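You operate a simulated robot arm through the tools that you are given. There is no shell and no other tool.

You are at the controls of a simulated robot arm. One attempt, no reset.

Task
Run out the spool marked x2, then the one marked x1, in yellow cup 5.
Fine: both come from the grey cups; the first goes to grey cup 5 when it is empty, the second stays in the yellow cup; leave the feed lever.

Only the result counts: the job must be done as asked and must still hold three seconds after the hand-in. Knocking over, shifting, dropping, spilling or breaking anything else fails it.

Robot
A 6-joint arm with a two-finger gripper, fixed in place. Base frame: the origin is on the floor under the middle of its stand, x ahead of it, y to its left, z up; the work surface is at about z = 90. Units: cm, degrees, N and s.
It reaches about 94 cm from its shoulder. Its first joint turns from -166.0 to 166.0 degrees. Payload 2.54 kg.
Tool frame: the origin (TCP) lies between the finger pads and is the grasp point; the fingertips stand 3 cm ahead of it; z points along the fingers, y is the line along which they close. The gripper opens to 11.6 cm; its body begins 9.5 cm behind the TCP.
Orientation is told as [roll, pitch, yaw] about the base's x, y, z axes, in that order, counted from this pose: with the fingers straight down and closing along the base's y, the tool's x points along the base's -x, its y along +y and its z along -z.

Tools
- The arm moves only by the tool play_rows. Its argument "steps" is a list of rows, each an object of numbers (a shift or turn left out is 0, a gripper value left out holds the last): "x", "y", "z": the shift along the tool's x, y, z in cm; "ax", "ay", "az": the turn, a rotation vector about the tool's x, y, z in degrees. In form: [{"x": .., "y": .., "z": .., "ax": .., "ay": .., "az": ..}, ...]. A call has 1 to 20 rows; each row shifts and turns the commanded pose from where the row before left it, along the tool's axes as they then stand. "claw" is the finger opening in cm, from 0 to 11.6, set as the call begins (left out, the last holds). A row lasts 0.2 s, in which the tool goes at most 5 cm and 8.6 degrees; a call with a longer step from one row to the next is refused whole, and so is a gripper value outside its range. A pose out of reach is approached as far as the arm can. The call stops where the force on the tool passes 40 N (or 10 N more than at its start, if that is more) or the arm is blocked; 0.2 s more then pass. Each finger travels about 7.2 cm/s and halts on what it meets, pressing with about 20 N; the grip force reading is that of the motor and also rises with nothing between the fingers. The clock runs only during rows and for 0.2 s after the last one: add rows that do not move to give the fingers time. The reply holds the time, the measured pose of the TCP, the force on the tool along the base axes, the opening and the grip force, in the units named above and with some noise, with the torque about the TCP (base axes, N m) and any sound that the robot's microphone picked up, and new pictures: "views" is both (left out), scene, wrist or none.
- Cameras (640 x 400 px; columns grow to the right, rows downward): "scene" is fixed at [39.85, 50.03, 146.73]; the picture's right is [-1.00, 0.02, 0.00], its down [0.01, 0.48, -0.87] and it looks along [-0.02, -0.87, -0.48] (base axes); focal length 337 px, centre (320, 200). "wrist" rides on the gripper at [6.9, -1.5, -12.2] in the tool frame; the picture's right is [0.22, 0.98, 0.00], its down [-0.83, 0.18, -0.53] and it looks along [-0.52, 0.11, 0.85] (tool axes); focal length 251 px, centre (320, 200). There is no depth. A picture from a camera that has moved, and an enlarged one, comes with that camera's place and axes in the base frame and with its lens.
- inspect(camera, box): a new picture of the part [left, top, right, bottom] of that camera's present view, enlarged. The clock stands still meanwhile.
- finish_job(): hands the job in; it is judged then, once.

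Nothing tells you positions but the pictures and the camera data. Unless the task says otherwise, let go and move clear before handing in.

The tools are called after ">>>" as name(argument=value, ...) on one line, values as JSON. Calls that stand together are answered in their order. play_rows: Moves the arm, as the interface text tells. Its arguments: {"type":"object","properties":{"steps":{"type":"array"},"claw":{"type":"number"},"views":{"type":"string","enum":["both","scene","wrist","none"]}},"required":["steps"]} The other tools are called the same way: inspect (camera, box) takes an enlarged picture of a part of a camera's view; finish_job () hands the job in.

At the start:

```text
time_s: 0.0
position: [24.56, -30.87, 127.36]
orientation: [0.0, -0.1, 0.0]
force: [-0.1, 0.9, 0.7]
moment: [-0.01, 0.0, -0.01]
grip_width: 11.59
gripper_force: 0.0
```

scene: 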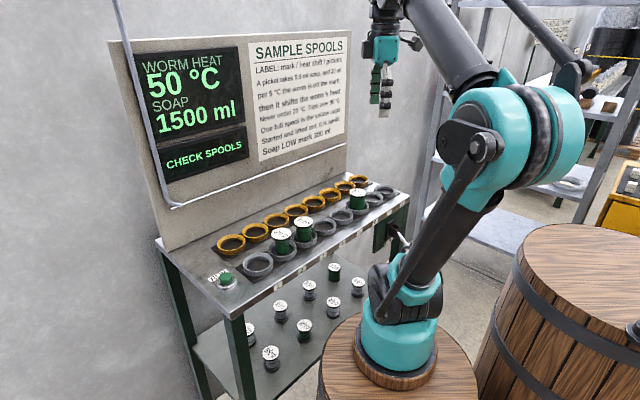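
wrist: 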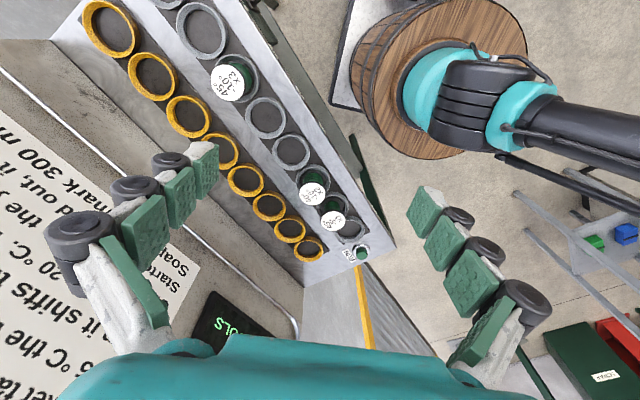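

I see a machine bench with a row of yellow cups and a row of grey cups, three spools in the grey cups, spare ones on a lower shelf, a button and a display board. I'll first read the board and labels enlarged before moving.

>>> inspect(camera="scene", box=[240, 30, 355, 170])

>>> inspect(camera="scene", box=[200, 160, 420, 300])

>>> inspect(camera="scene", box=[120, 40, 260, 190])

>>> inspect(camera="wrist", box=[190, 40, 390, 270])

```text
2.86 times, centred on (298, 100) of scene
camera zoom: at [39.85, 50.03, 146.73], right [-1.0, 0.02, 0.0], down [0.01, 0.48, -0.87], along [-0.02, -0.87, -0.48], focal length 962 px, centre (384, 486)
```

zoom: 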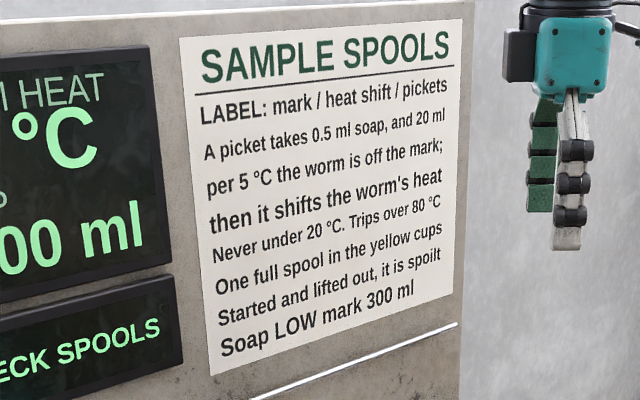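

```text
2.86 times, centred on (310, 230) of scene
camera zoom: at [39.85, 50.03, 146.73], right [-1.0, 0.02, 0.0], down [0.01, 0.48, -0.87], along [-0.02, -0.87, -0.48], focal length 962 px, centre (349, 114)
```

zoom: 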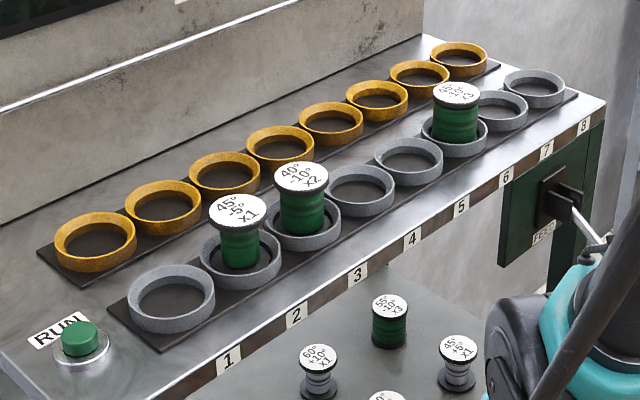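

```text
2.67 times, centred on (190, 115) of scene
camera zoom: at [39.85, 50.03, 146.73], right [-1.0, 0.02, 0.0], down [0.01, 0.48, -0.87], along [-0.02, -0.87, -0.48], focal length 898 px, centre (667, 427)
```

zoom: 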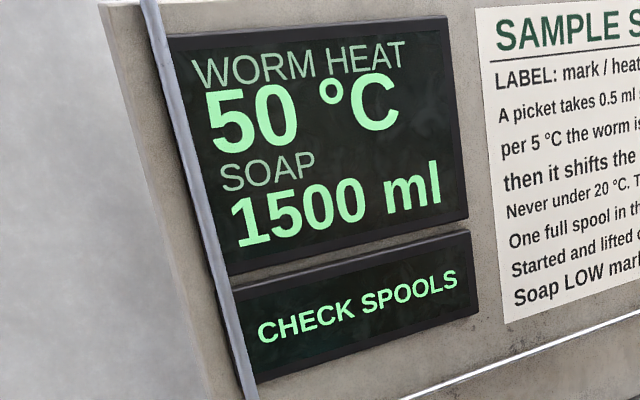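

```text
1.74 times, centred on (290, 155) of wrist
camera zoom: at [17.55, -32.36, 139.54], right [-0.22, 0.98, 0.0], down [0.83, 0.18, 0.53], along [0.52, 0.11, -0.85], focal length 437 px, centre (372, 278)
```

zoom: 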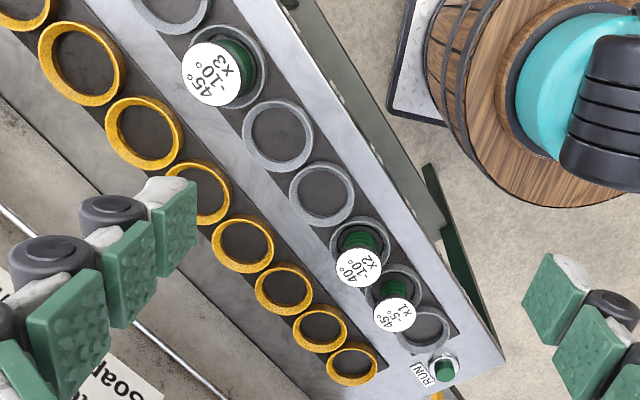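

The board reads 50 °C / 1500 ml. The grey cups hold x1 (cup 2, 45°/-5°), x2 (cup 3, 40°/-10°) and x3 (cup 6). I place grey 3 near (42.7, -27.5), yellow 5 near (39.6, -47.5), grey 5 near (31.4, -38.8) and RUN near (61, -12). I'll go high over grey 3 first and turn the fingers to close across the row.

>>> play_rows(steps=[{"x": -3.02, "y": 0.56, "z": 1.5}, {"x": -3.02, "y": 0.56, "z": 1.5}, {"x": -3.02, "y": 0.56, "z": 1.5}, {"x": -3.02, "y": 0.56, "z": 1.5}, {"x": -3.02, "y": 0.56, "z": 1.5}, {"x": -3.02, "y": 0.56, "z": 1.5}, {"az": -7.5}, {"az": -7.5}, {"az": -7.5}, {"az": -7.5}, {"az": -7.5}, {"az": -7.5}, {}, {}], claw=11.6)

```text
time_s: 3.0
position: [42.64, -27.43, 118.42]
orientation: [0.0, 0.0, 45.1]
force: [-0.1, 1.0, 0.2]
moment: [0.01, -0.02, 0.05]
grip_width: 11.59
gripper_force: 0.1
camera wrist: at [38.74, -33.39, 130.5], right [-0.84, 0.54, 0.0], down [0.45, 0.71, 0.53], along [0.29, 0.45, -0.85], focal length 251 px, centre (320, 200)
```

scene: 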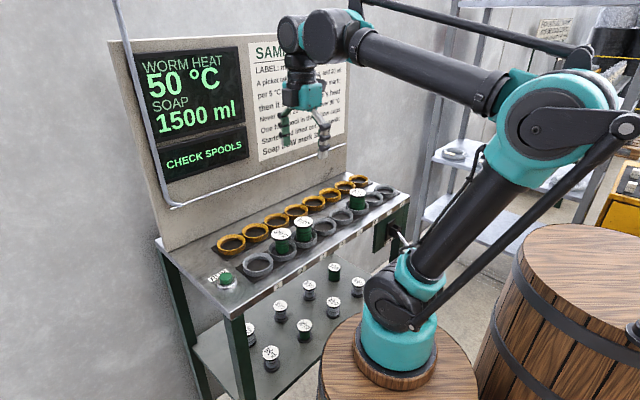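
wrist: 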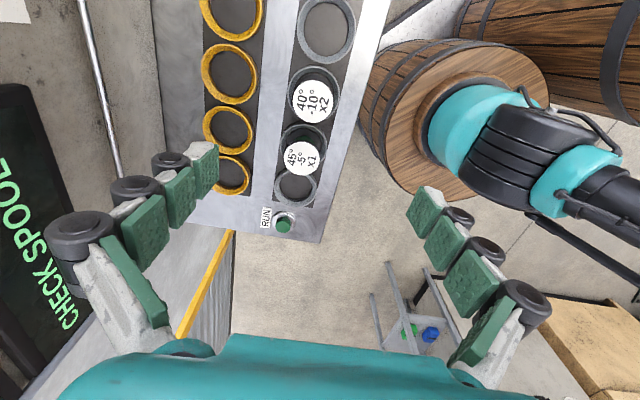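

The arm is over grey 3 with the fingers closing across the row. The x2 spool appears slightly off-centre, so I'll correct a bit, come down part way and take another look.

>>> play_rows(steps=[{"x": 0.1, "y": -0.16, "z": 2.75}, {"x": 0.1, "y": -0.16, "z": 2.75}, {"x": 0.1, "y": -0.16, "z": 2.75}, {"x": 0.1, "y": -0.16, "z": 2.75}, {}])

```text
time_s: 4.2
position: [42.83, -28.23, 107.32]
orientation: [0.0, 0.1, 45.0]
force: [-0.8, 0.0, 0.7]
moment: [-0.02, -0.01, 0.01]
grip_width: 11.62
gripper_force: 0.1
camera wrist: at [38.87, -34.18, 119.48], right [-0.84, 0.54, 0.0], down [0.46, 0.71, 0.53], along [0.29, 0.45, -0.85], focal length 251 px, centre (320, 200)
```

scene: 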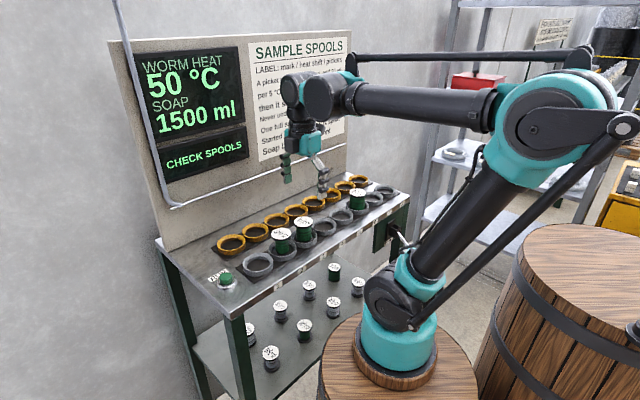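
wrist: 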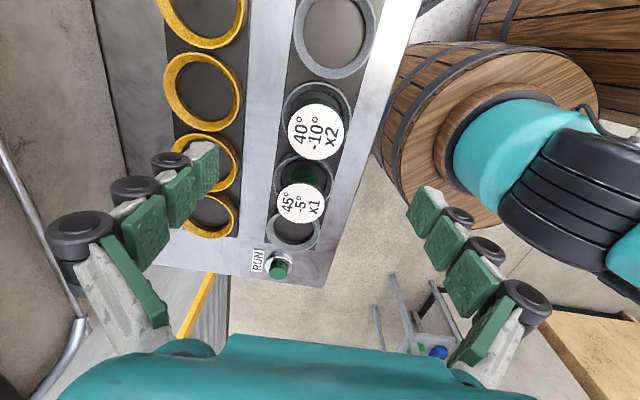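

The x2 spool is now just below the fingers. I'll enlarge the wrist view to fix its centre before descending.

>>> inspect(camera="wrist", box=[250, 60, 390, 260])

>>> inspect(camera="scene", box=[250, 120, 360, 260])

```text
2.00 times, centred on (320, 160) of wrist
camera zoom: at [38.87, -34.18, 119.48], right [-0.84, 0.54, 0.0], down [0.46, 0.71, 0.53], along [0.29, 0.45, -0.85], focal length 503 px, centre (320, 280)
```

zoom: 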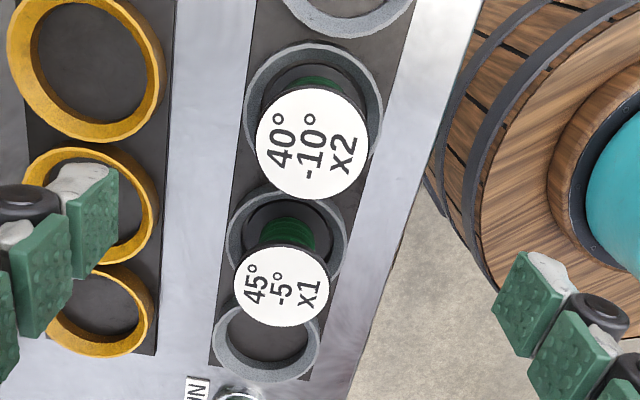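

```text
2.86 times, centred on (305, 190) of scene
camera zoom: at [39.85, 50.03, 146.73], right [-1.0, 0.02, 0.0], down [0.01, 0.48, -0.87], along [-0.02, -0.87, -0.48], focal length 962 px, centre (363, 229)
```

zoom: 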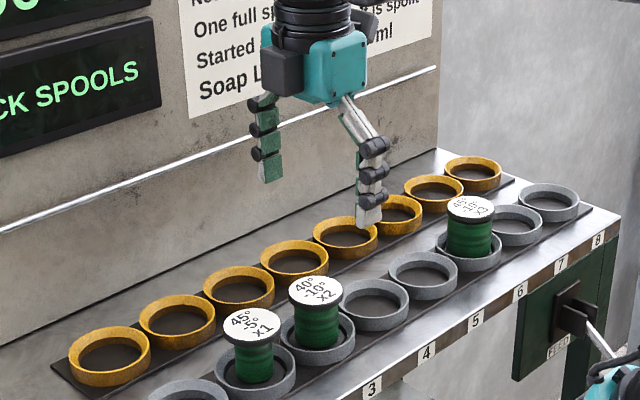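

The x2 spool centre comes out near (43.1, -28.6) with its top at about z = 96.8. I'll centre on it and descend with open fingers to just above grip height, then check.

>>> play_rows(steps=[{"x": 0.03, "y": -0.15, "z": 2.0}, {"x": 0.03, "y": -0.15, "z": 2.0}, {"x": 0.04, "y": -0.14, "z": 2.0}, {"z": 2.0}, {"z": 1.3}, {}])

>>> inspect(camera="scene", box=[250, 160, 360, 260])

>>> inspect(camera="wrist", box=[200, 80, 440, 260])

```text
time_s: 5.6
position: [43.05, -28.66, 97.98]
orientation: [0.0, 0.0, 45.0]
force: [0.1, -0.1, 0.5]
moment: [0.01, -0.02, 0.0]
grip_width: 11.6
gripper_force: 0.1
camera wrist: at [39.27, -34.62, 110.21], right [-0.84, 0.54, 0.0], down [0.46, 0.71, 0.53], along [0.29, 0.45, -0.85], focal length 251 px, centre (320, 200)
```

scene: 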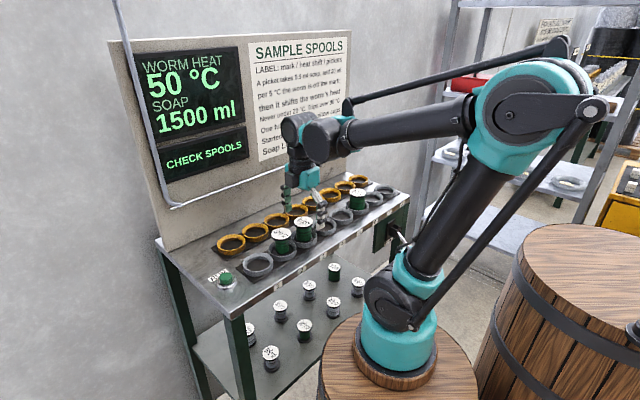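
wrist: 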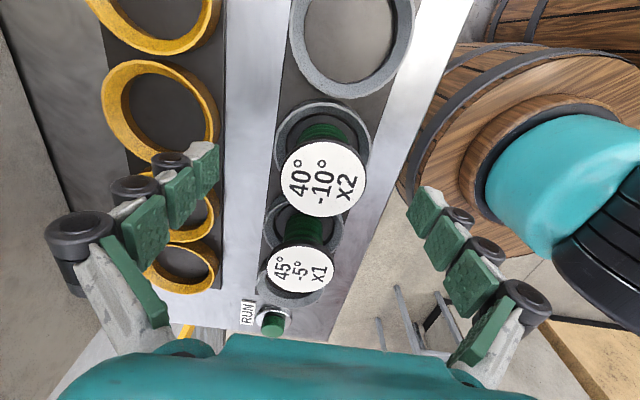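

```text
4.00 times, centred on (305, 210) of scene
camera zoom: at [39.85, 50.03, 146.73], right [-1.0, 0.02, 0.0], down [0.01, 0.48, -0.87], along [-0.02, -0.87, -0.48], focal length 1346 px, centre (380, 160)
```

zoom: 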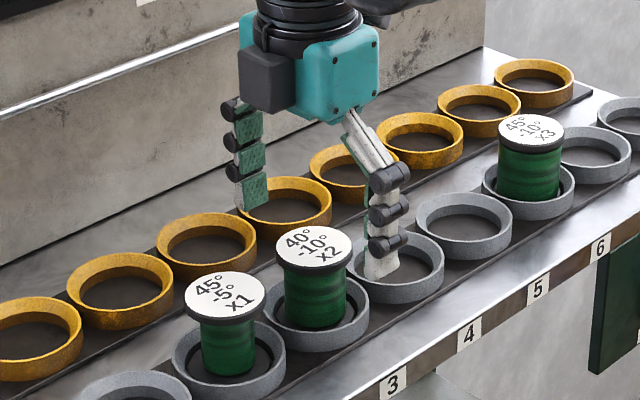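

```text
2.22 times, centred on (320, 170) of wrist
camera zoom: at [39.27, -34.62, 110.21], right [-0.84, 0.54, 0.0], down [0.46, 0.71, 0.53], along [0.29, 0.45, -0.85], focal length 559 px, centre (320, 267)
```

zoom: 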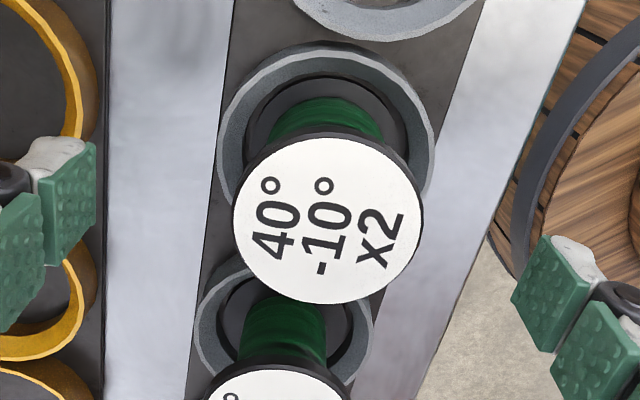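

The fingers straddle the x2 spool and it's centred within about 0.15 cm. I'll go down 2.4 cm, which keeps the tips just above the cup rim, and close.

>>> play_rows(steps=[{"x": 0.1, "y": 0.1, "z": 1.2}, {"z": 1.2}, {}], views="none")

>>> inspect(camera="scene", box=[250, 160, 360, 260])

```text
time_s: 6.4
position: [42.84, -28.58, 95.67]
orientation: [0.0, -0.1, 45.0]
force: [-0.1, 0.4, -0.4]
moment: [0.0, -0.02, -0.01]
grip_width: 11.61
gripper_force: 0.0
```

```text
4.00 times, centred on (305, 210) of scene
camera zoom: at [39.85, 50.03, 146.73], right [-1.0, 0.02, 0.0], down [0.01, 0.48, -0.87], along [-0.02, -0.87, -0.48], focal length 1346 px, centre (380, 160)
```

zoom: 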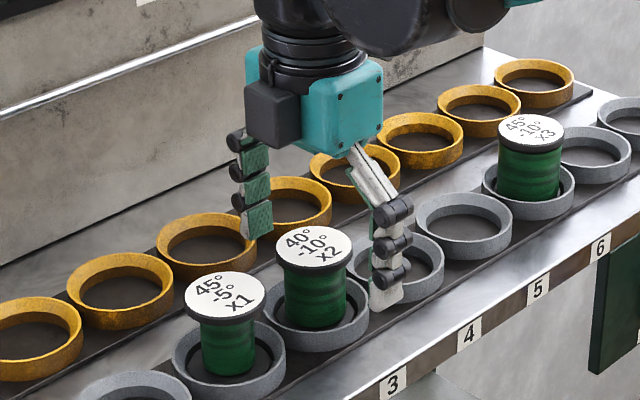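

The fingers are on both sides of x2 at grip height, clear of the rim. Closing now.

>>> play_rows(steps=[{}, {}, {}, {}, {}, {}], claw=3.0)

>>> inspect(camera="scene", box=[250, 160, 360, 260])

```text
time_s: 7.8
position: [42.86, -28.65, 95.68]
orientation: [-0.2, 0.0, 44.9]
force: [-0.4, 0.0, 1.1]
moment: [0.01, -0.01, 0.02]
grip_width: 5.21
gripper_force: 19.8
camera wrist: at [39.0, -34.52, 107.84], right [-0.84, 0.54, 0.0], down [0.46, 0.71, 0.53], along [0.29, 0.45, -0.85], focal length 251 px, centre (320, 200)
```

scene: 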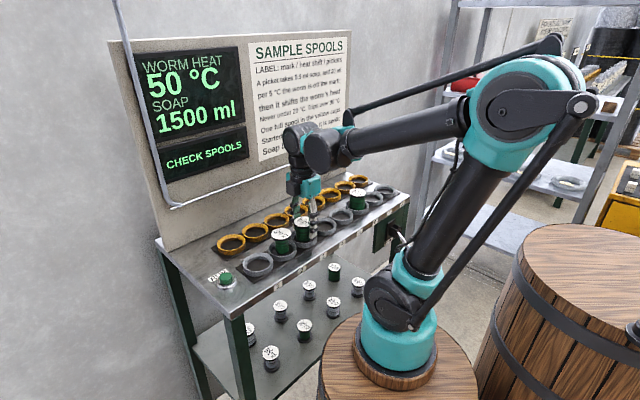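
wrist: 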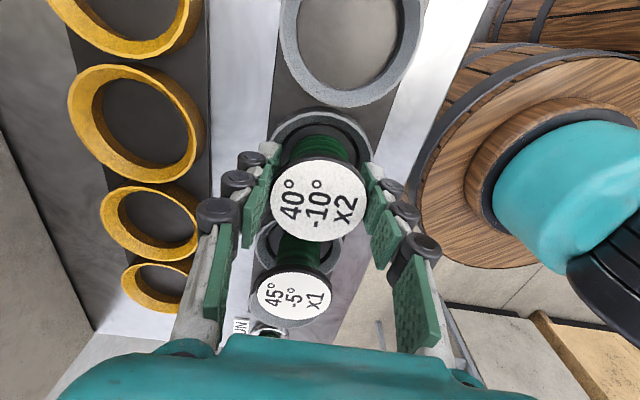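

```text
4.00 times, centred on (305, 210) of scene
camera zoom: at [39.85, 50.03, 146.73], right [-1.0, 0.02, 0.0], down [0.01, 0.48, -0.87], along [-0.02, -0.87, -0.48], focal length 1346 px, centre (380, 160)
```

zoom: 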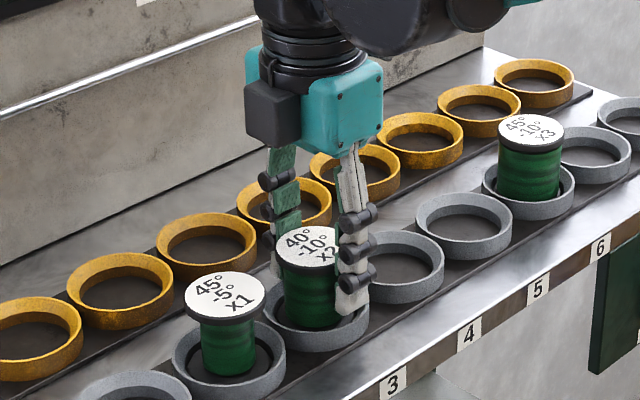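

x2 is gripped at a 5.2 cm width. I'll lift it straight up 10 cm and check that it hangs upright.

>>> play_rows(steps=[{"z": -0.5}, {"z": -1.0}, {"z": -1.5}, {"z": -2.0}, {"z": -2.5}, {"z": -2.5}, {}])

```text
time_s: 9.4
position: [42.79, -28.48, 105.75]
orientation: [0.0, 0.1, 45.0]
force: [-0.8, 0.8, -1.3]
moment: [-0.01, 0.01, -0.01]
grip_width: 5.17
gripper_force: 20.1
camera wrist: at [38.99, -34.47, 118.02], right [-0.84, 0.54, 0.0], down [0.46, 0.71, 0.53], along [0.29, 0.45, -0.85], focal length 251 px, centre (320, 200)
```

scene: 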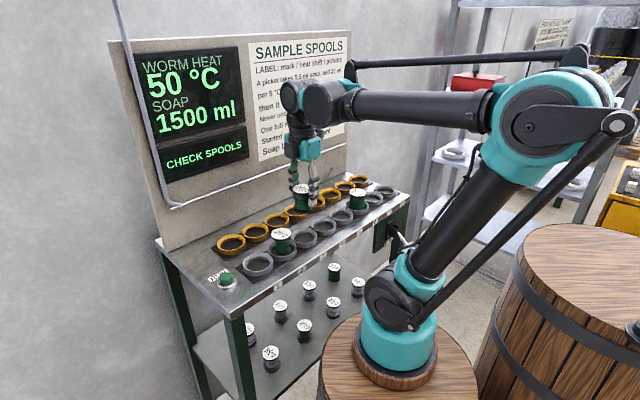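
wrist: 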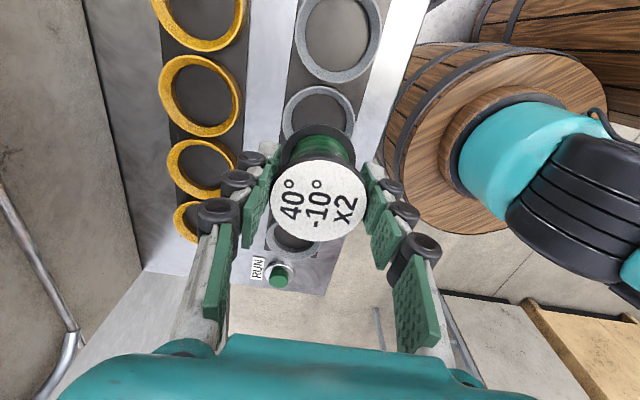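

x2 hangs upright in the grip, and grey cup 3 is now empty beneath it. I'll enlarge this view as a reference for how a cup looks when the spool is directly over it.

>>> inspect(camera="wrist", box=[220, 60, 420, 260])

```text
2.00 times, centred on (320, 160) of wrist
camera zoom: at [38.99, -34.47, 118.02], right [-0.84, 0.54, 0.0], down [0.46, 0.71, 0.53], along [0.29, 0.45, -0.85], focal length 503 px, centre (320, 280)
```

zoom: 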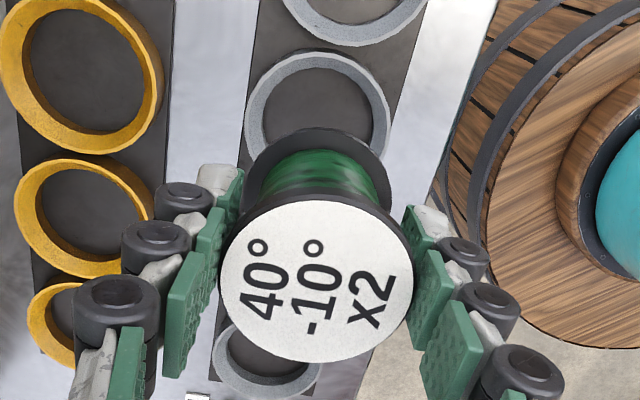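

Grey 3 sits centred under the tool, with rim top at v≈52 and centre u≈317 in this zoom, so I have a good reference. Now I'll carry x2 at this height over to yellow 5, about 16 cm along the row and 11.5 cm toward the panel, and compare.

>>> play_rows(steps=[{"x": 2.0, "y": -1.4}, {"x": 2.8, "y": -2.0}, {"x": 2.8, "y": -2.0}, {"x": 2.8, "y": -2.0}, {"x": 2.8, "y": -2.0}, {"x": 2.0, "y": -1.5}, {"x": 0.7, "y": -0.5}, {}, {}])

>>> inspect(camera="wrist", box=[220, 60, 420, 260])

>>> inspect(camera="scene", box=[250, 80, 420, 260])

```text
time_s: 11.4
position: [39.63, -47.76, 105.82]
orientation: [0.1, 0.0, 45.0]
force: [-1.0, -0.4, -1.4]
moment: [0.01, -0.02, 0.0]
grip_width: 5.23
gripper_force: 19.8
camera wrist: at [35.73, -53.69, 117.88], right [-0.84, 0.54, 0.0], down [0.46, 0.71, 0.53], along [0.29, 0.45, -0.85], focal length 251 px, centre (320, 200)
```

scene: 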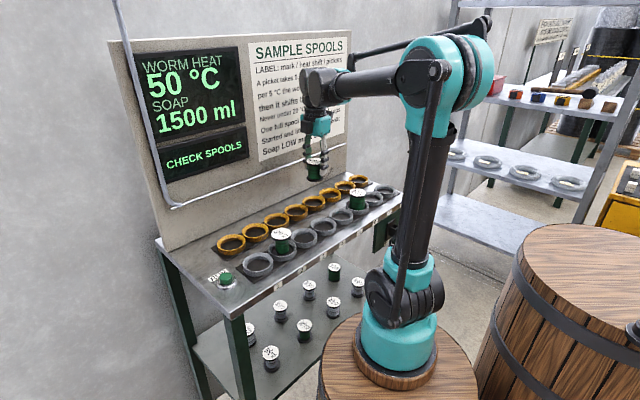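
wrist: 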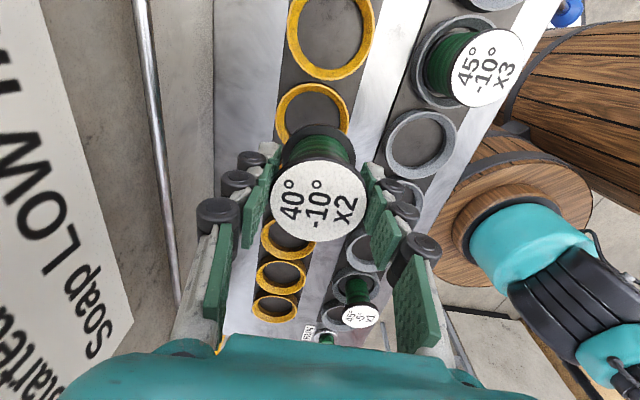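

```text
2.00 times, centred on (320, 160) of wrist
camera zoom: at [35.73, -53.69, 117.88], right [-0.84, 0.54, 0.0], down [0.46, 0.71, 0.53], along [0.29, 0.45, -0.85], focal length 503 px, centre (320, 280)
```

zoom: 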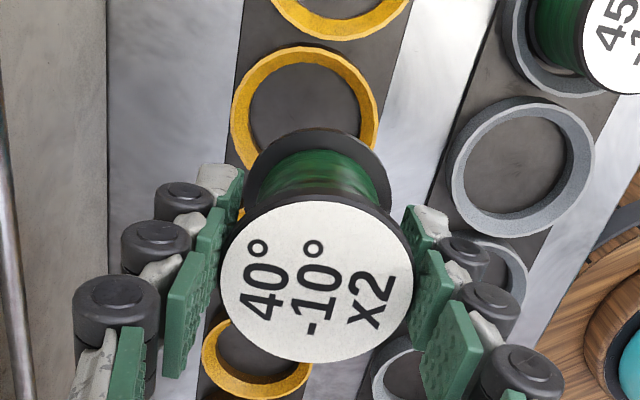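

```text
2.22 times, centred on (335, 170) of scene
camera zoom: at [39.85, 50.03, 146.73], right [-1.0, 0.02, 0.0], down [0.01, 0.48, -0.87], along [-0.02, -0.87, -0.48], focal length 748 px, centre (287, 267)
```

zoom: 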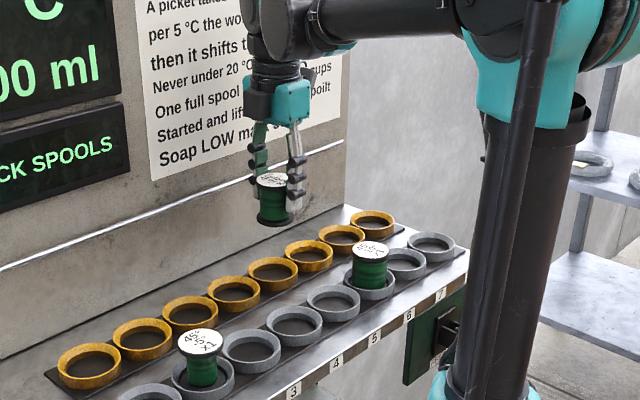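

This is yellow cup 5, opposite empty grey 5 and next to x3 in grey 6. The cup lies about 0.6 cm further toward the panel and 0.2 cm along the row, so I'll correct that and lower to just above the cup.

>>> play_rows(steps=[{"x": 0.1, "y": -0.3, "z": 1.0}, {"x": 0.1, "y": -0.3, "z": 1.5}, {"z": 1.5}, {}, {}])

>>> inspect(camera="wrist", box=[220, 60, 420, 260])

>>> inspect(camera="scene", box=[270, 100, 380, 230])

```text
time_s: 12.6
position: [39.93, -48.43, 101.86]
orientation: [0.0, 0.1, 45.0]
force: [0.0, 0.8, -0.6]
moment: [-0.01, -0.03, 0.0]
grip_width: 5.19
gripper_force: 20.6
camera wrist: at [36.15, -54.36, 113.94], right [-0.84, 0.54, 0.0], down [0.46, 0.71, 0.53], along [0.29, 0.45, -0.85], focal length 251 px, centre (320, 200)
```

scene: 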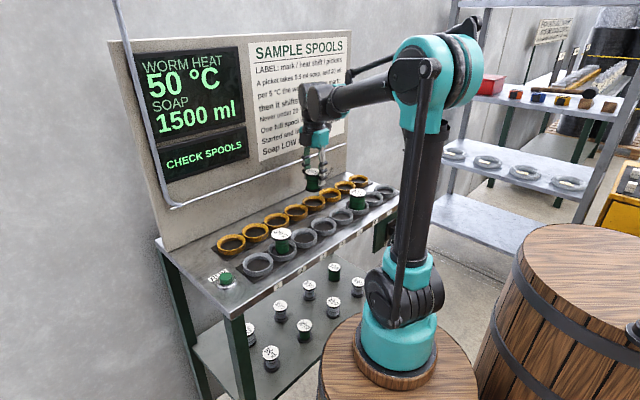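
wrist: 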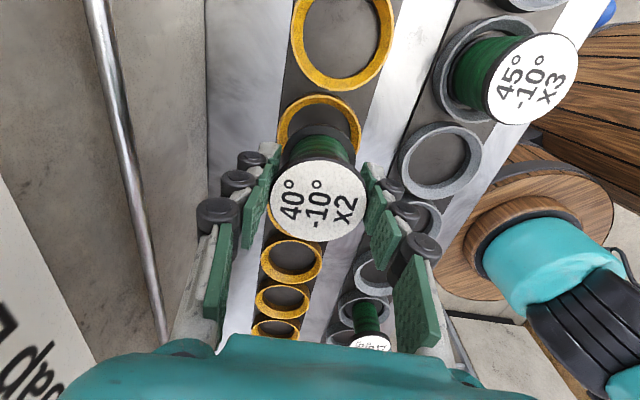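

```text
2.00 times, centred on (320, 160) of wrist
camera zoom: at [36.15, -54.36, 113.94], right [-0.84, 0.54, 0.0], down [0.46, 0.71, 0.53], along [0.29, 0.45, -0.85], focal length 503 px, centre (320, 280)
```

zoom: 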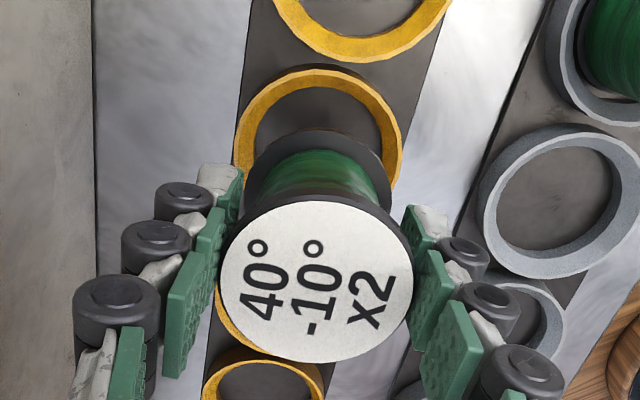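

```text
3.08 times, centred on (325, 165) of scene
camera zoom: at [39.85, 50.03, 146.73], right [-1.0, 0.02, 0.0], down [0.01, 0.48, -0.87], along [-0.02, -0.87, -0.48], focal length 1036 px, centre (305, 308)
```

zoom: 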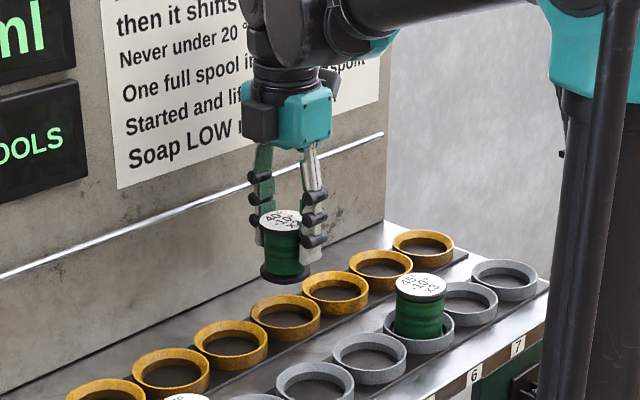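

The x2 spool is centred over yellow 5, with rim edges within about 0.1 cm of prediction. I'll lower it into the cup gently.

>>> play_rows(steps=[{"z": 1.5}, {"z": 1.5}, {"z": 1.2}, {"z": 0.8}, {"z": 0.5}, {"z": 0.4}, {}, {}])

>>> inspect(camera="scene", box=[270, 100, 380, 230])

```text
time_s: 14.4
position: [40.01, -48.37, 95.85]
orientation: [-0.1, 0.1, 45.0]
force: [0.1, -0.2, -2.2]
moment: [0.0, 0.0, -0.01]
grip_width: 5.19
gripper_force: 20.1
camera wrist: at [36.12, -54.37, 107.93], right [-0.84, 0.54, 0.0], down [0.46, 0.71, 0.53], along [0.29, 0.45, -0.85], focal length 251 px, centre (320, 200)
```

scene: 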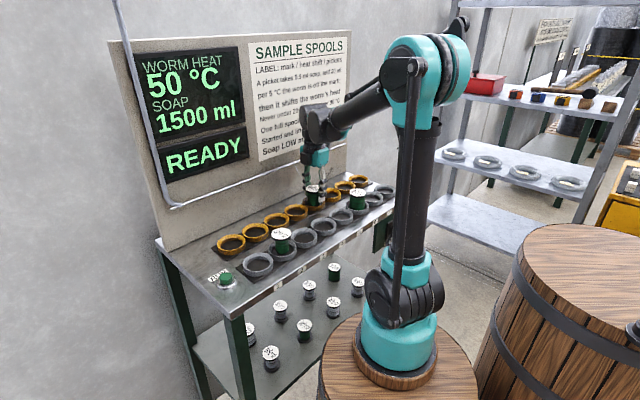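
wrist: 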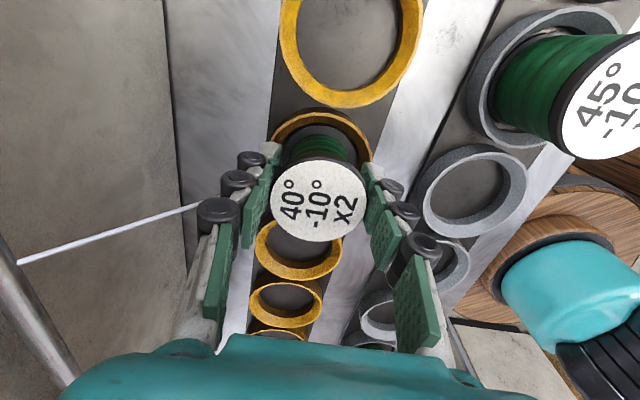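

```text
3.08 times, centred on (325, 165) of scene
camera zoom: at [39.85, 50.03, 146.73], right [-1.0, 0.02, 0.0], down [0.01, 0.48, -0.87], along [-0.02, -0.87, -0.48], focal length 1036 px, centre (305, 308)
```

zoom: 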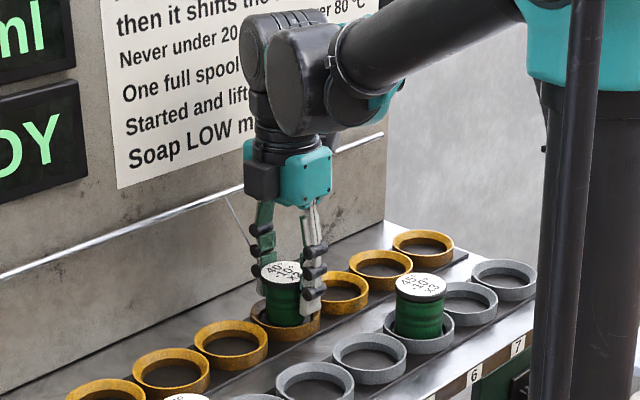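

The board now reads READY and a thin thread runs from the pipe to the seated spool. I'll open just enough and rise straight up.

>>> play_rows(steps=[{}, {}, {}, {}], claw=8.0, views="wrist")

>>> inspect(camera="scene", box=[270, 100, 380, 230])

```text
time_s: 15.4
position: [39.99, -48.33, 95.8]
orientation: [0.0, 0.1, 45.0]
force: [-0.3, -0.3, -1.0]
moment: [0.01, 0.01, -0.02]
grip_width: 8.02
gripper_force: 0.2
camera wrist: at [36.11, -54.36, 107.94], right [-0.84, 0.54, 0.0], down [0.46, 0.71, 0.53], along [0.29, 0.45, -0.85], focal length 251 px, centre (320, 200)
```

wrist: 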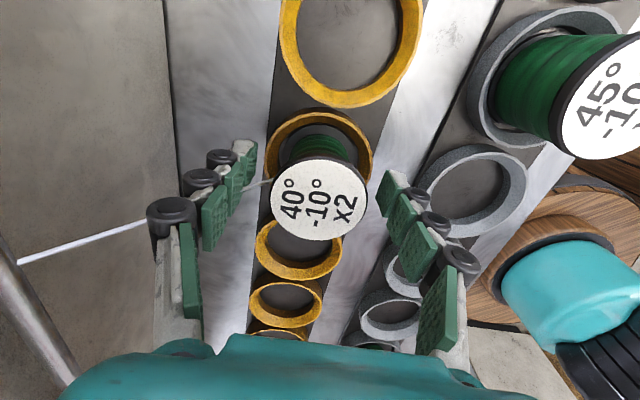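

```text
3.08 times, centred on (325, 165) of scene
camera zoom: at [39.85, 50.03, 146.73], right [-1.0, 0.02, 0.0], down [0.01, 0.48, -0.87], along [-0.02, -0.87, -0.48], focal length 1036 px, centre (305, 308)
```

zoom: 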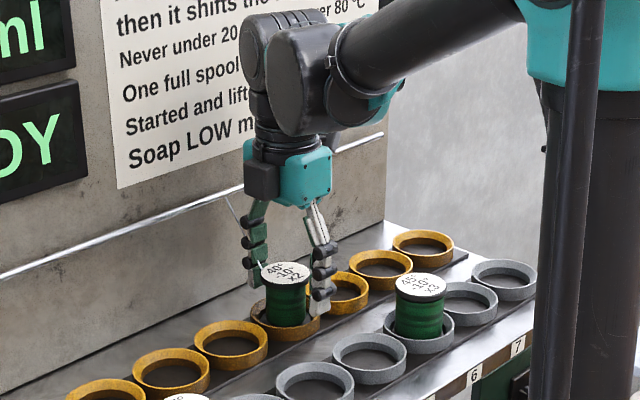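

x2 stands free in yellow 5. Rising straight up, slowly at first.

>>> play_rows(steps=[{"z": -0.5}, {"z": -1.0}, {"z": -2.0}, {"z": -3.0}, {"z": -3.0}, {"z": -3.0}, {}])

>>> inspect(camera="wrist", box=[220, 60, 420, 260])

```text
time_s: 17.0
position: [39.91, -48.41, 108.18]
orientation: [0.0, 0.0, 45.0]
force: [0.3, 0.5, 0.0]
moment: [0.02, -0.01, 0.01]
grip_width: 8.0
gripper_force: 0.1
camera wrist: at [36.03, -54.52, 120.5], right [-0.84, 0.54, 0.0], down [0.46, 0.71, 0.53], along [0.29, 0.45, -0.85], focal length 251 px, centre (320, 200)
```

scene: 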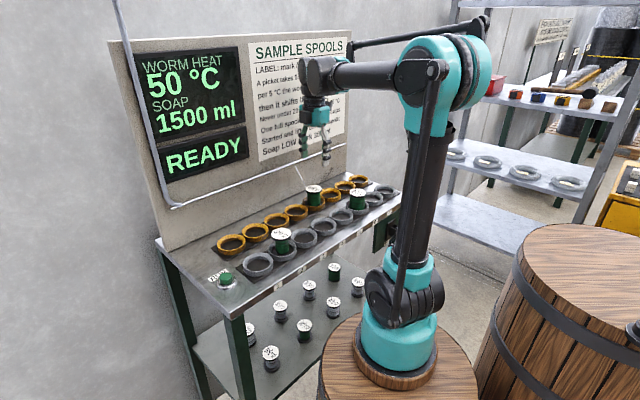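
wrist: 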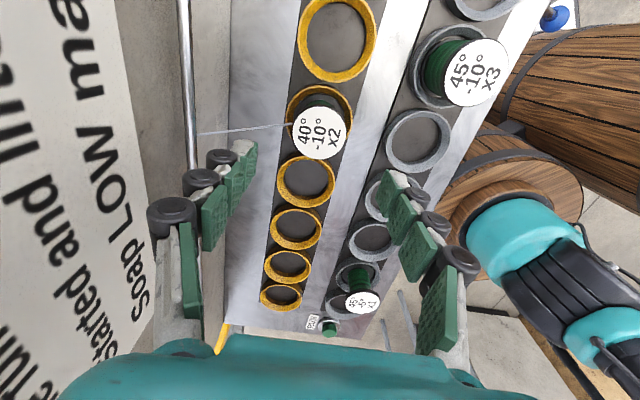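

```text
2.00 times, centred on (320, 160) of wrist
camera zoom: at [36.03, -54.52, 120.5], right [-0.84, 0.54, 0.0], down [0.46, 0.71, 0.53], along [0.29, 0.45, -0.85], focal length 503 px, centre (320, 280)
```

zoom: 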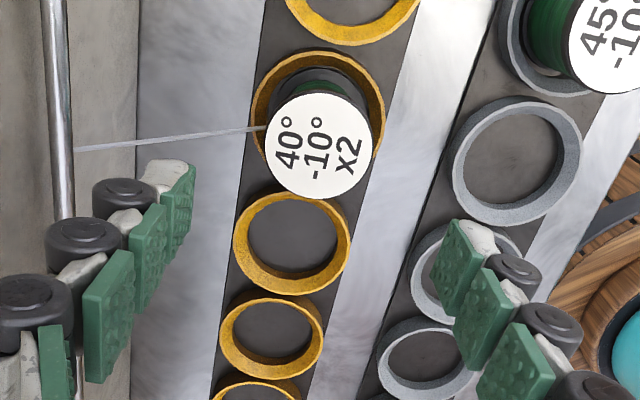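

x2 sits in yellow 5 and the board shows READY. Next I'll travel high along the bench to the RUN button with the fingers closed.

>>> play_rows(steps=[{"x": -2.0, "y": 0.5, "z": -1.0}, {"x": -3.5, "y": 0.9}, {"x": -4.4, "y": 1.1}, {"x": -4.4, "y": 1.1}, {"x": -4.4, "y": 1.1}, {"x": -4.4, "y": 1.1}, {"x": -4.4, "y": 1.1}, {"x": -4.4, "y": 1.1}, {"x": -4.0, "y": 1.0}, {"x": -3.0, "y": 0.75}, {"x": -1.6, "y": 0.4}, {}, {}], claw=0)

>>> inspect(camera="wrist", box=[220, 40, 420, 240])

>>> inspect(camera="scene", box=[160, 160, 320, 300])

```text
time_s: 19.8
position: [61.48, -12.84, 109.34]
orientation: [0.1, 0.0, 45.1]
force: [0.3, 0.0, -0.5]
moment: [0.02, 0.01, -0.04]
grip_width: 0.0
gripper_force: 20.0
camera wrist: at [57.59, -18.8, 121.44], right [-0.84, 0.54, 0.0], down [0.46, 0.71, 0.53], along [0.29, 0.45, -0.85], focal length 251 px, centre (320, 200)
```

scene: 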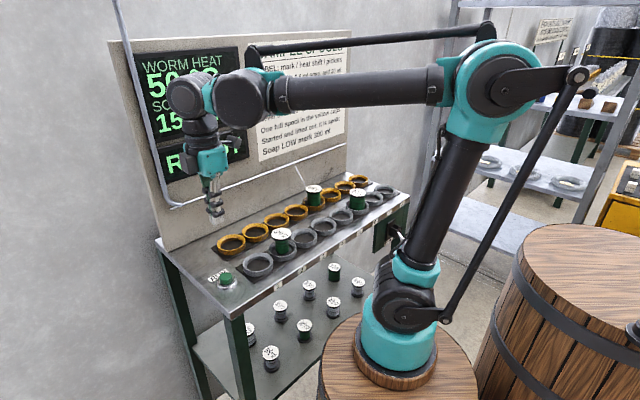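
wrist: 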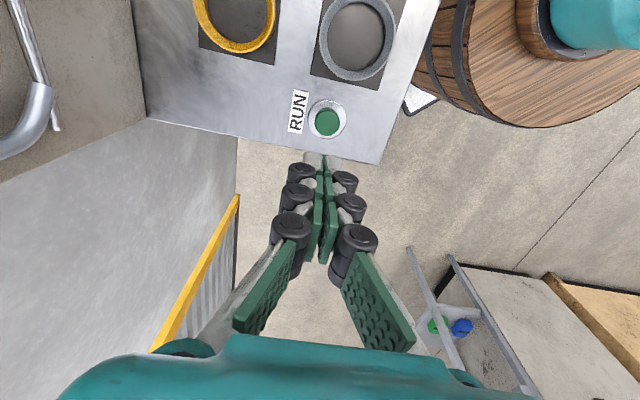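

```text
2.00 times, centred on (320, 140) of wrist
camera zoom: at [57.59, -18.8, 121.44], right [-0.84, 0.54, 0.0], down [0.46, 0.71, 0.53], along [0.29, 0.45, -0.85], focal length 503 px, centre (320, 320)
```

zoom: 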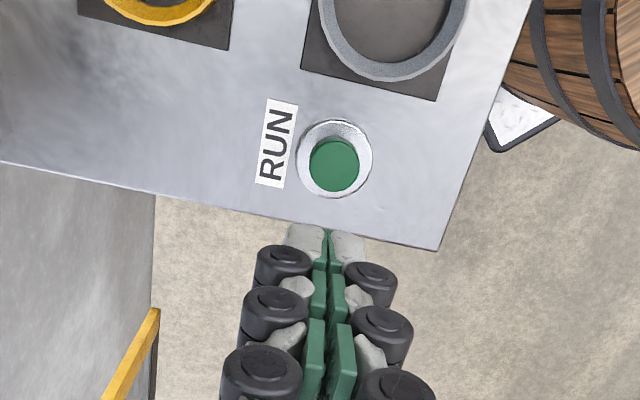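

```text
2.86 times, centred on (240, 230) of scene
camera zoom: at [39.85, 50.03, 146.73], right [-1.0, 0.02, 0.0], down [0.01, 0.48, -0.87], along [-0.02, -0.87, -0.48], focal length 962 px, centre (549, 114)
```

zoom: 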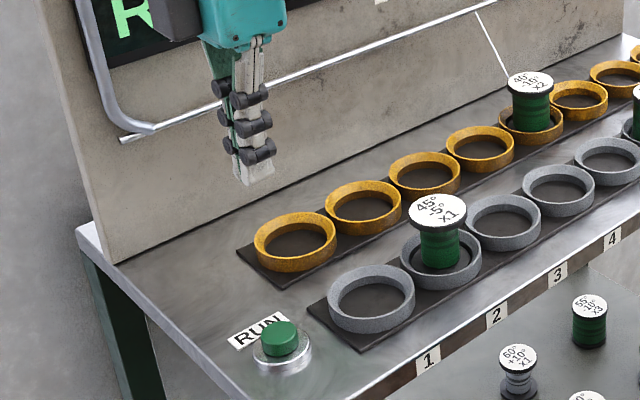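

The RUN button appears about 0.6 cm back along the row and 0.9 cm to the robot's side of the fingertips. I'll align and come down to just above it for a check.

>>> play_rows(steps=[{"x": -0.29, "y": 0.43, "z": 2.5}, {"x": -0.28, "y": 0.44, "z": 2.5}, {"z": 2.5}, {"z": 1.8}, {}, {}], views="wrist")

>>> inspect(camera="wrist", box=[260, 100, 380, 220])

>>> inspect(camera="scene", box=[180, 200, 280, 300])

```text
time_s: 21.2
position: [61.27, -11.72, 99.97]
orientation: [0.0, -0.1, 45.0]
force: [0.0, -0.6, -0.3]
moment: [0.04, 0.01, 0.03]
grip_width: 0.0
gripper_force: 19.6
camera wrist: at [57.4, -17.64, 112.09], right [-0.84, 0.54, 0.0], down [0.46, 0.71, 0.53], along [0.29, 0.45, -0.85], focal length 251 px, centre (320, 200)
```

wrist: 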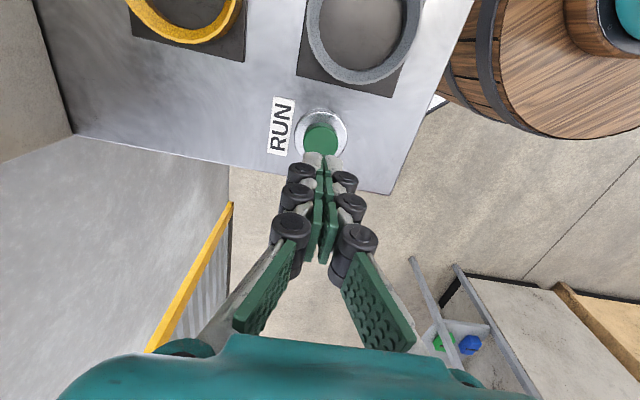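

```text
3.33 times, centred on (320, 160) of wrist
camera zoom: at [57.4, -17.64, 112.09], right [-0.84, 0.54, 0.0], down [0.46, 0.71, 0.53], along [0.29, 0.45, -0.85], focal length 838 px, centre (320, 333)
```

zoom: 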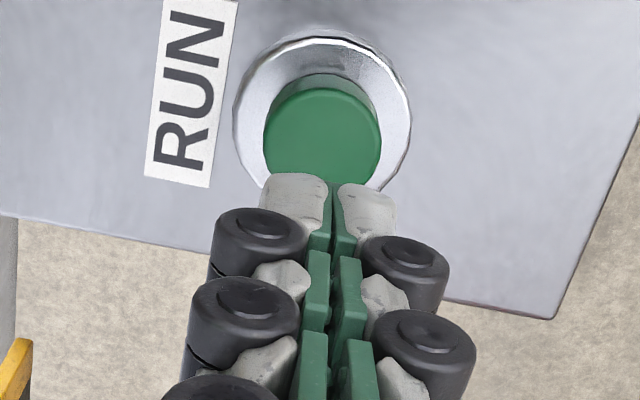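

```text
4.00 times, centred on (230, 250) of scene
camera zoom: at [39.85, 50.03, 146.73], right [-1.0, 0.02, 0.0], down [0.01, 0.48, -0.87], along [-0.02, -0.87, -0.48], focal length 1346 px, centre (680, 0)
```

zoom: 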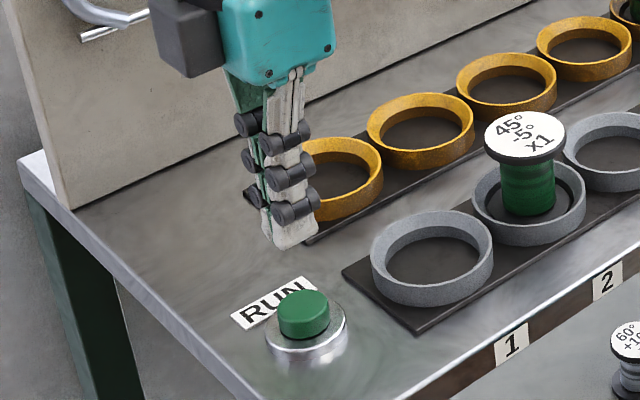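

The fingertips are within about 0.15 cm of the button's axis. I'll press down in small steps and watch the force and display.

>>> play_rows(steps=[{"x": 0.15, "z": 1.5}, {"z": 1.3}, {"z": 0.8}, {"z": 0.3}, {"z": 0.3}, {"z": 0.3}])

>>> inspect(camera="scene", box=[180, 200, 280, 300])

```text
time_s: 22.6
position: [61.24, -11.68, 95.46]
orientation: [-0.1, 0.0, 45.0]
force: [-0.8, -0.2, -0.4]
moment: [0.02, -0.02, 0.01]
grip_width: 0.01
gripper_force: 19.8
camera wrist: at [57.25, -17.71, 107.57], right [-0.84, 0.54, 0.0], down [0.46, 0.71, 0.53], along [0.29, 0.45, -0.85], focal length 251 px, centre (320, 200)
```

scene: 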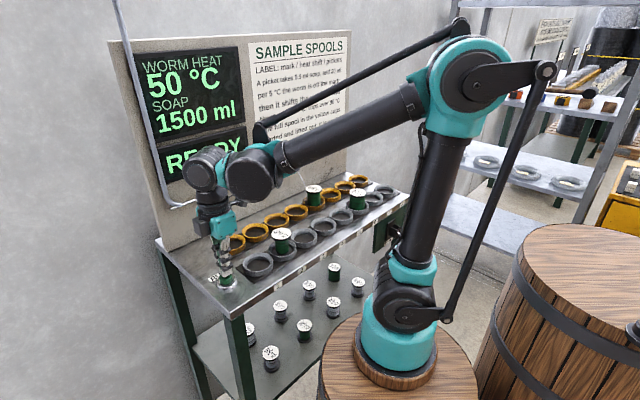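
wrist: 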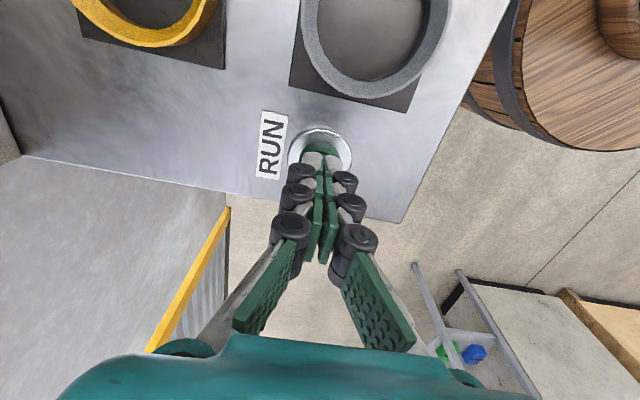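

```text
4.00 times, centred on (230, 250) of scene
camera zoom: at [39.85, 50.03, 146.73], right [-1.0, 0.02, 0.0], down [0.01, 0.48, -0.87], along [-0.02, -0.87, -0.48], focal length 1346 px, centre (680, 0)
```

zoom: 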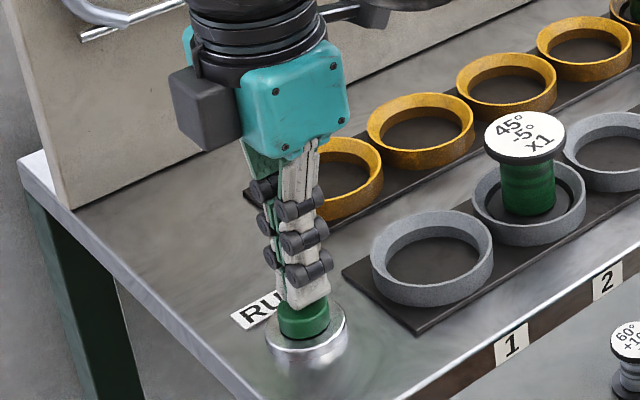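

There's no contact yet, and the tips are just over the button cap. Continuing down in 0.2 cm steps.

>>> play_rows(steps=[{"z": 0.2}, {"z": 0.2}, {"z": 0.2}], views="scene")

```text
time_s: 23.4
position: [61.11, -11.63, 94.94]
orientation: [0.0, 0.0, 45.0]
force: [1.3, 0.5, 1.1]
moment: [0.03, -0.01, -0.07]
grip_width: 0.6
gripper_force: 28.9
```

scene: 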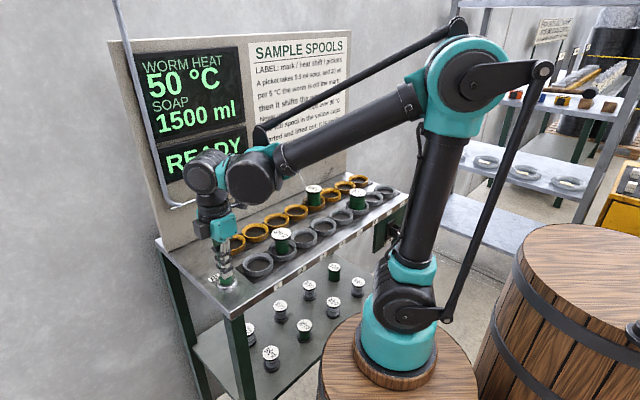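

>>> inspect(camera="scene", box=[180, 200, 280, 300])

>>> inspect(camera="wrist", box=[260, 100, 380, 220])

```text
4.00 times, centred on (230, 250) of scene
camera zoom: at [39.85, 50.03, 146.73], right [-1.0, 0.02, 0.0], down [0.01, 0.48, -0.87], along [-0.02, -0.87, -0.48], focal length 1346 px, centre (680, 0)
```

zoom: 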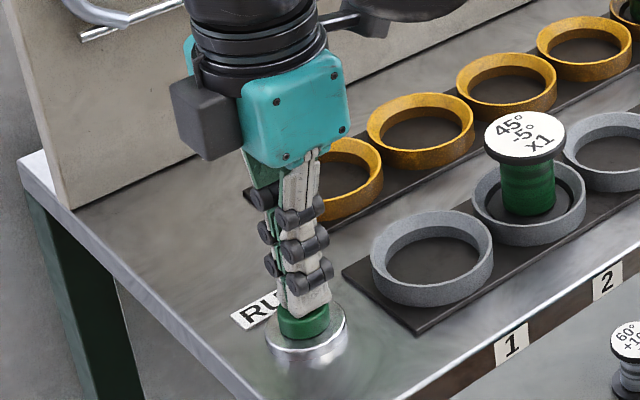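

```text
3.33 times, centred on (320, 160) of wrist
camera zoom: at [57.28, -17.67, 106.99], right [-0.84, 0.54, 0.0], down [0.46, 0.71, 0.53], along [0.29, 0.45, -0.85], focal length 838 px, centre (320, 333)
```

zoom: 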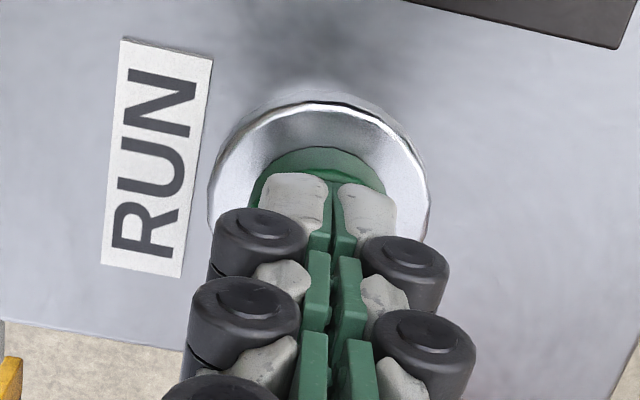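

The tips now touch the cap, and the button still seems to have travel left. I'll press a little further.

>>> play_rows(steps=[{"z": 0.2}, {"z": 0.2}], views="scene")

```text
time_s: 24.0
position: [61.23, -11.82, 94.52]
orientation: [0.0, 0.0, 45.0]
force: [-0.8, 0.9, 4.0]
moment: [0.02, 0.05, -0.01]
grip_width: 0.58
gripper_force: 28.3
heard: click
```

scene: 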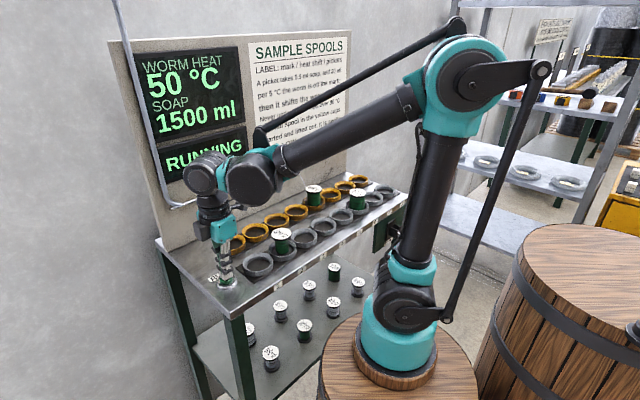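

A click sounded and the display says RUNNING. I'll lift off the button and wait, watching the board.

>>> play_rows(steps=[{"z": -0.5}, {"z": -1.5}, {"z": -3.0}, {"z": -4.0}, {"z": -4.0}, {"x": 3, "z": -2.0}, {"x": 4}, {"x": 4}, {"x": 4}, {}], views="scene")

```text
time_s: 26.2
position: [50.55, -22.47, 109.6]
orientation: [0.0, 0.1, 45.0]
force: [0.0, 0.2, -0.7]
moment: [-0.03, 0.01, 0.02]
grip_width: 0.0
gripper_force: 28.6
```

scene: 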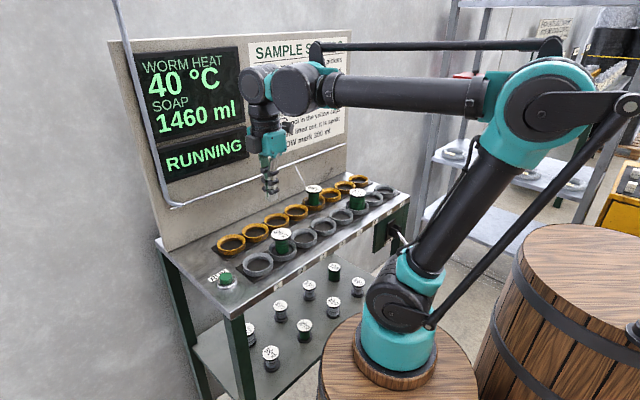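

One picket is done (40 °C, 1460 ml) and it is still RUNNING. Waiting further without moving.

>>> play_rows(steps=[{}, {}, {}, {}, {}, {}, {}, {}, {}, {}, {}, {}, {}, {}, {}], views="scene")

```text
time_s: 29.4
position: [50.66, -22.46, 109.53]
orientation: [0.0, -0.1, 45.0]
force: [0.1, 0.5, 0.2]
moment: [0.0, -0.02, 0.0]
grip_width: 0.01
gripper_force: 28.9
```

scene: 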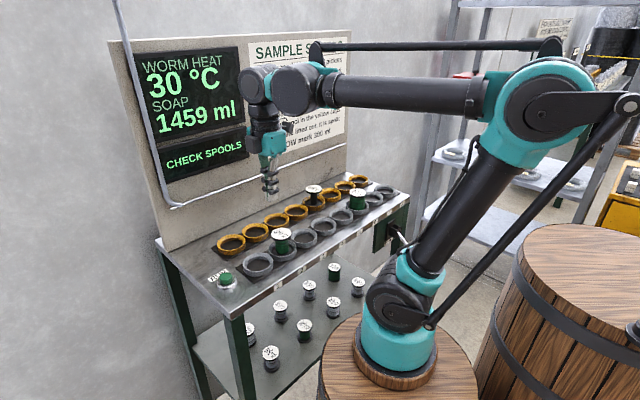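

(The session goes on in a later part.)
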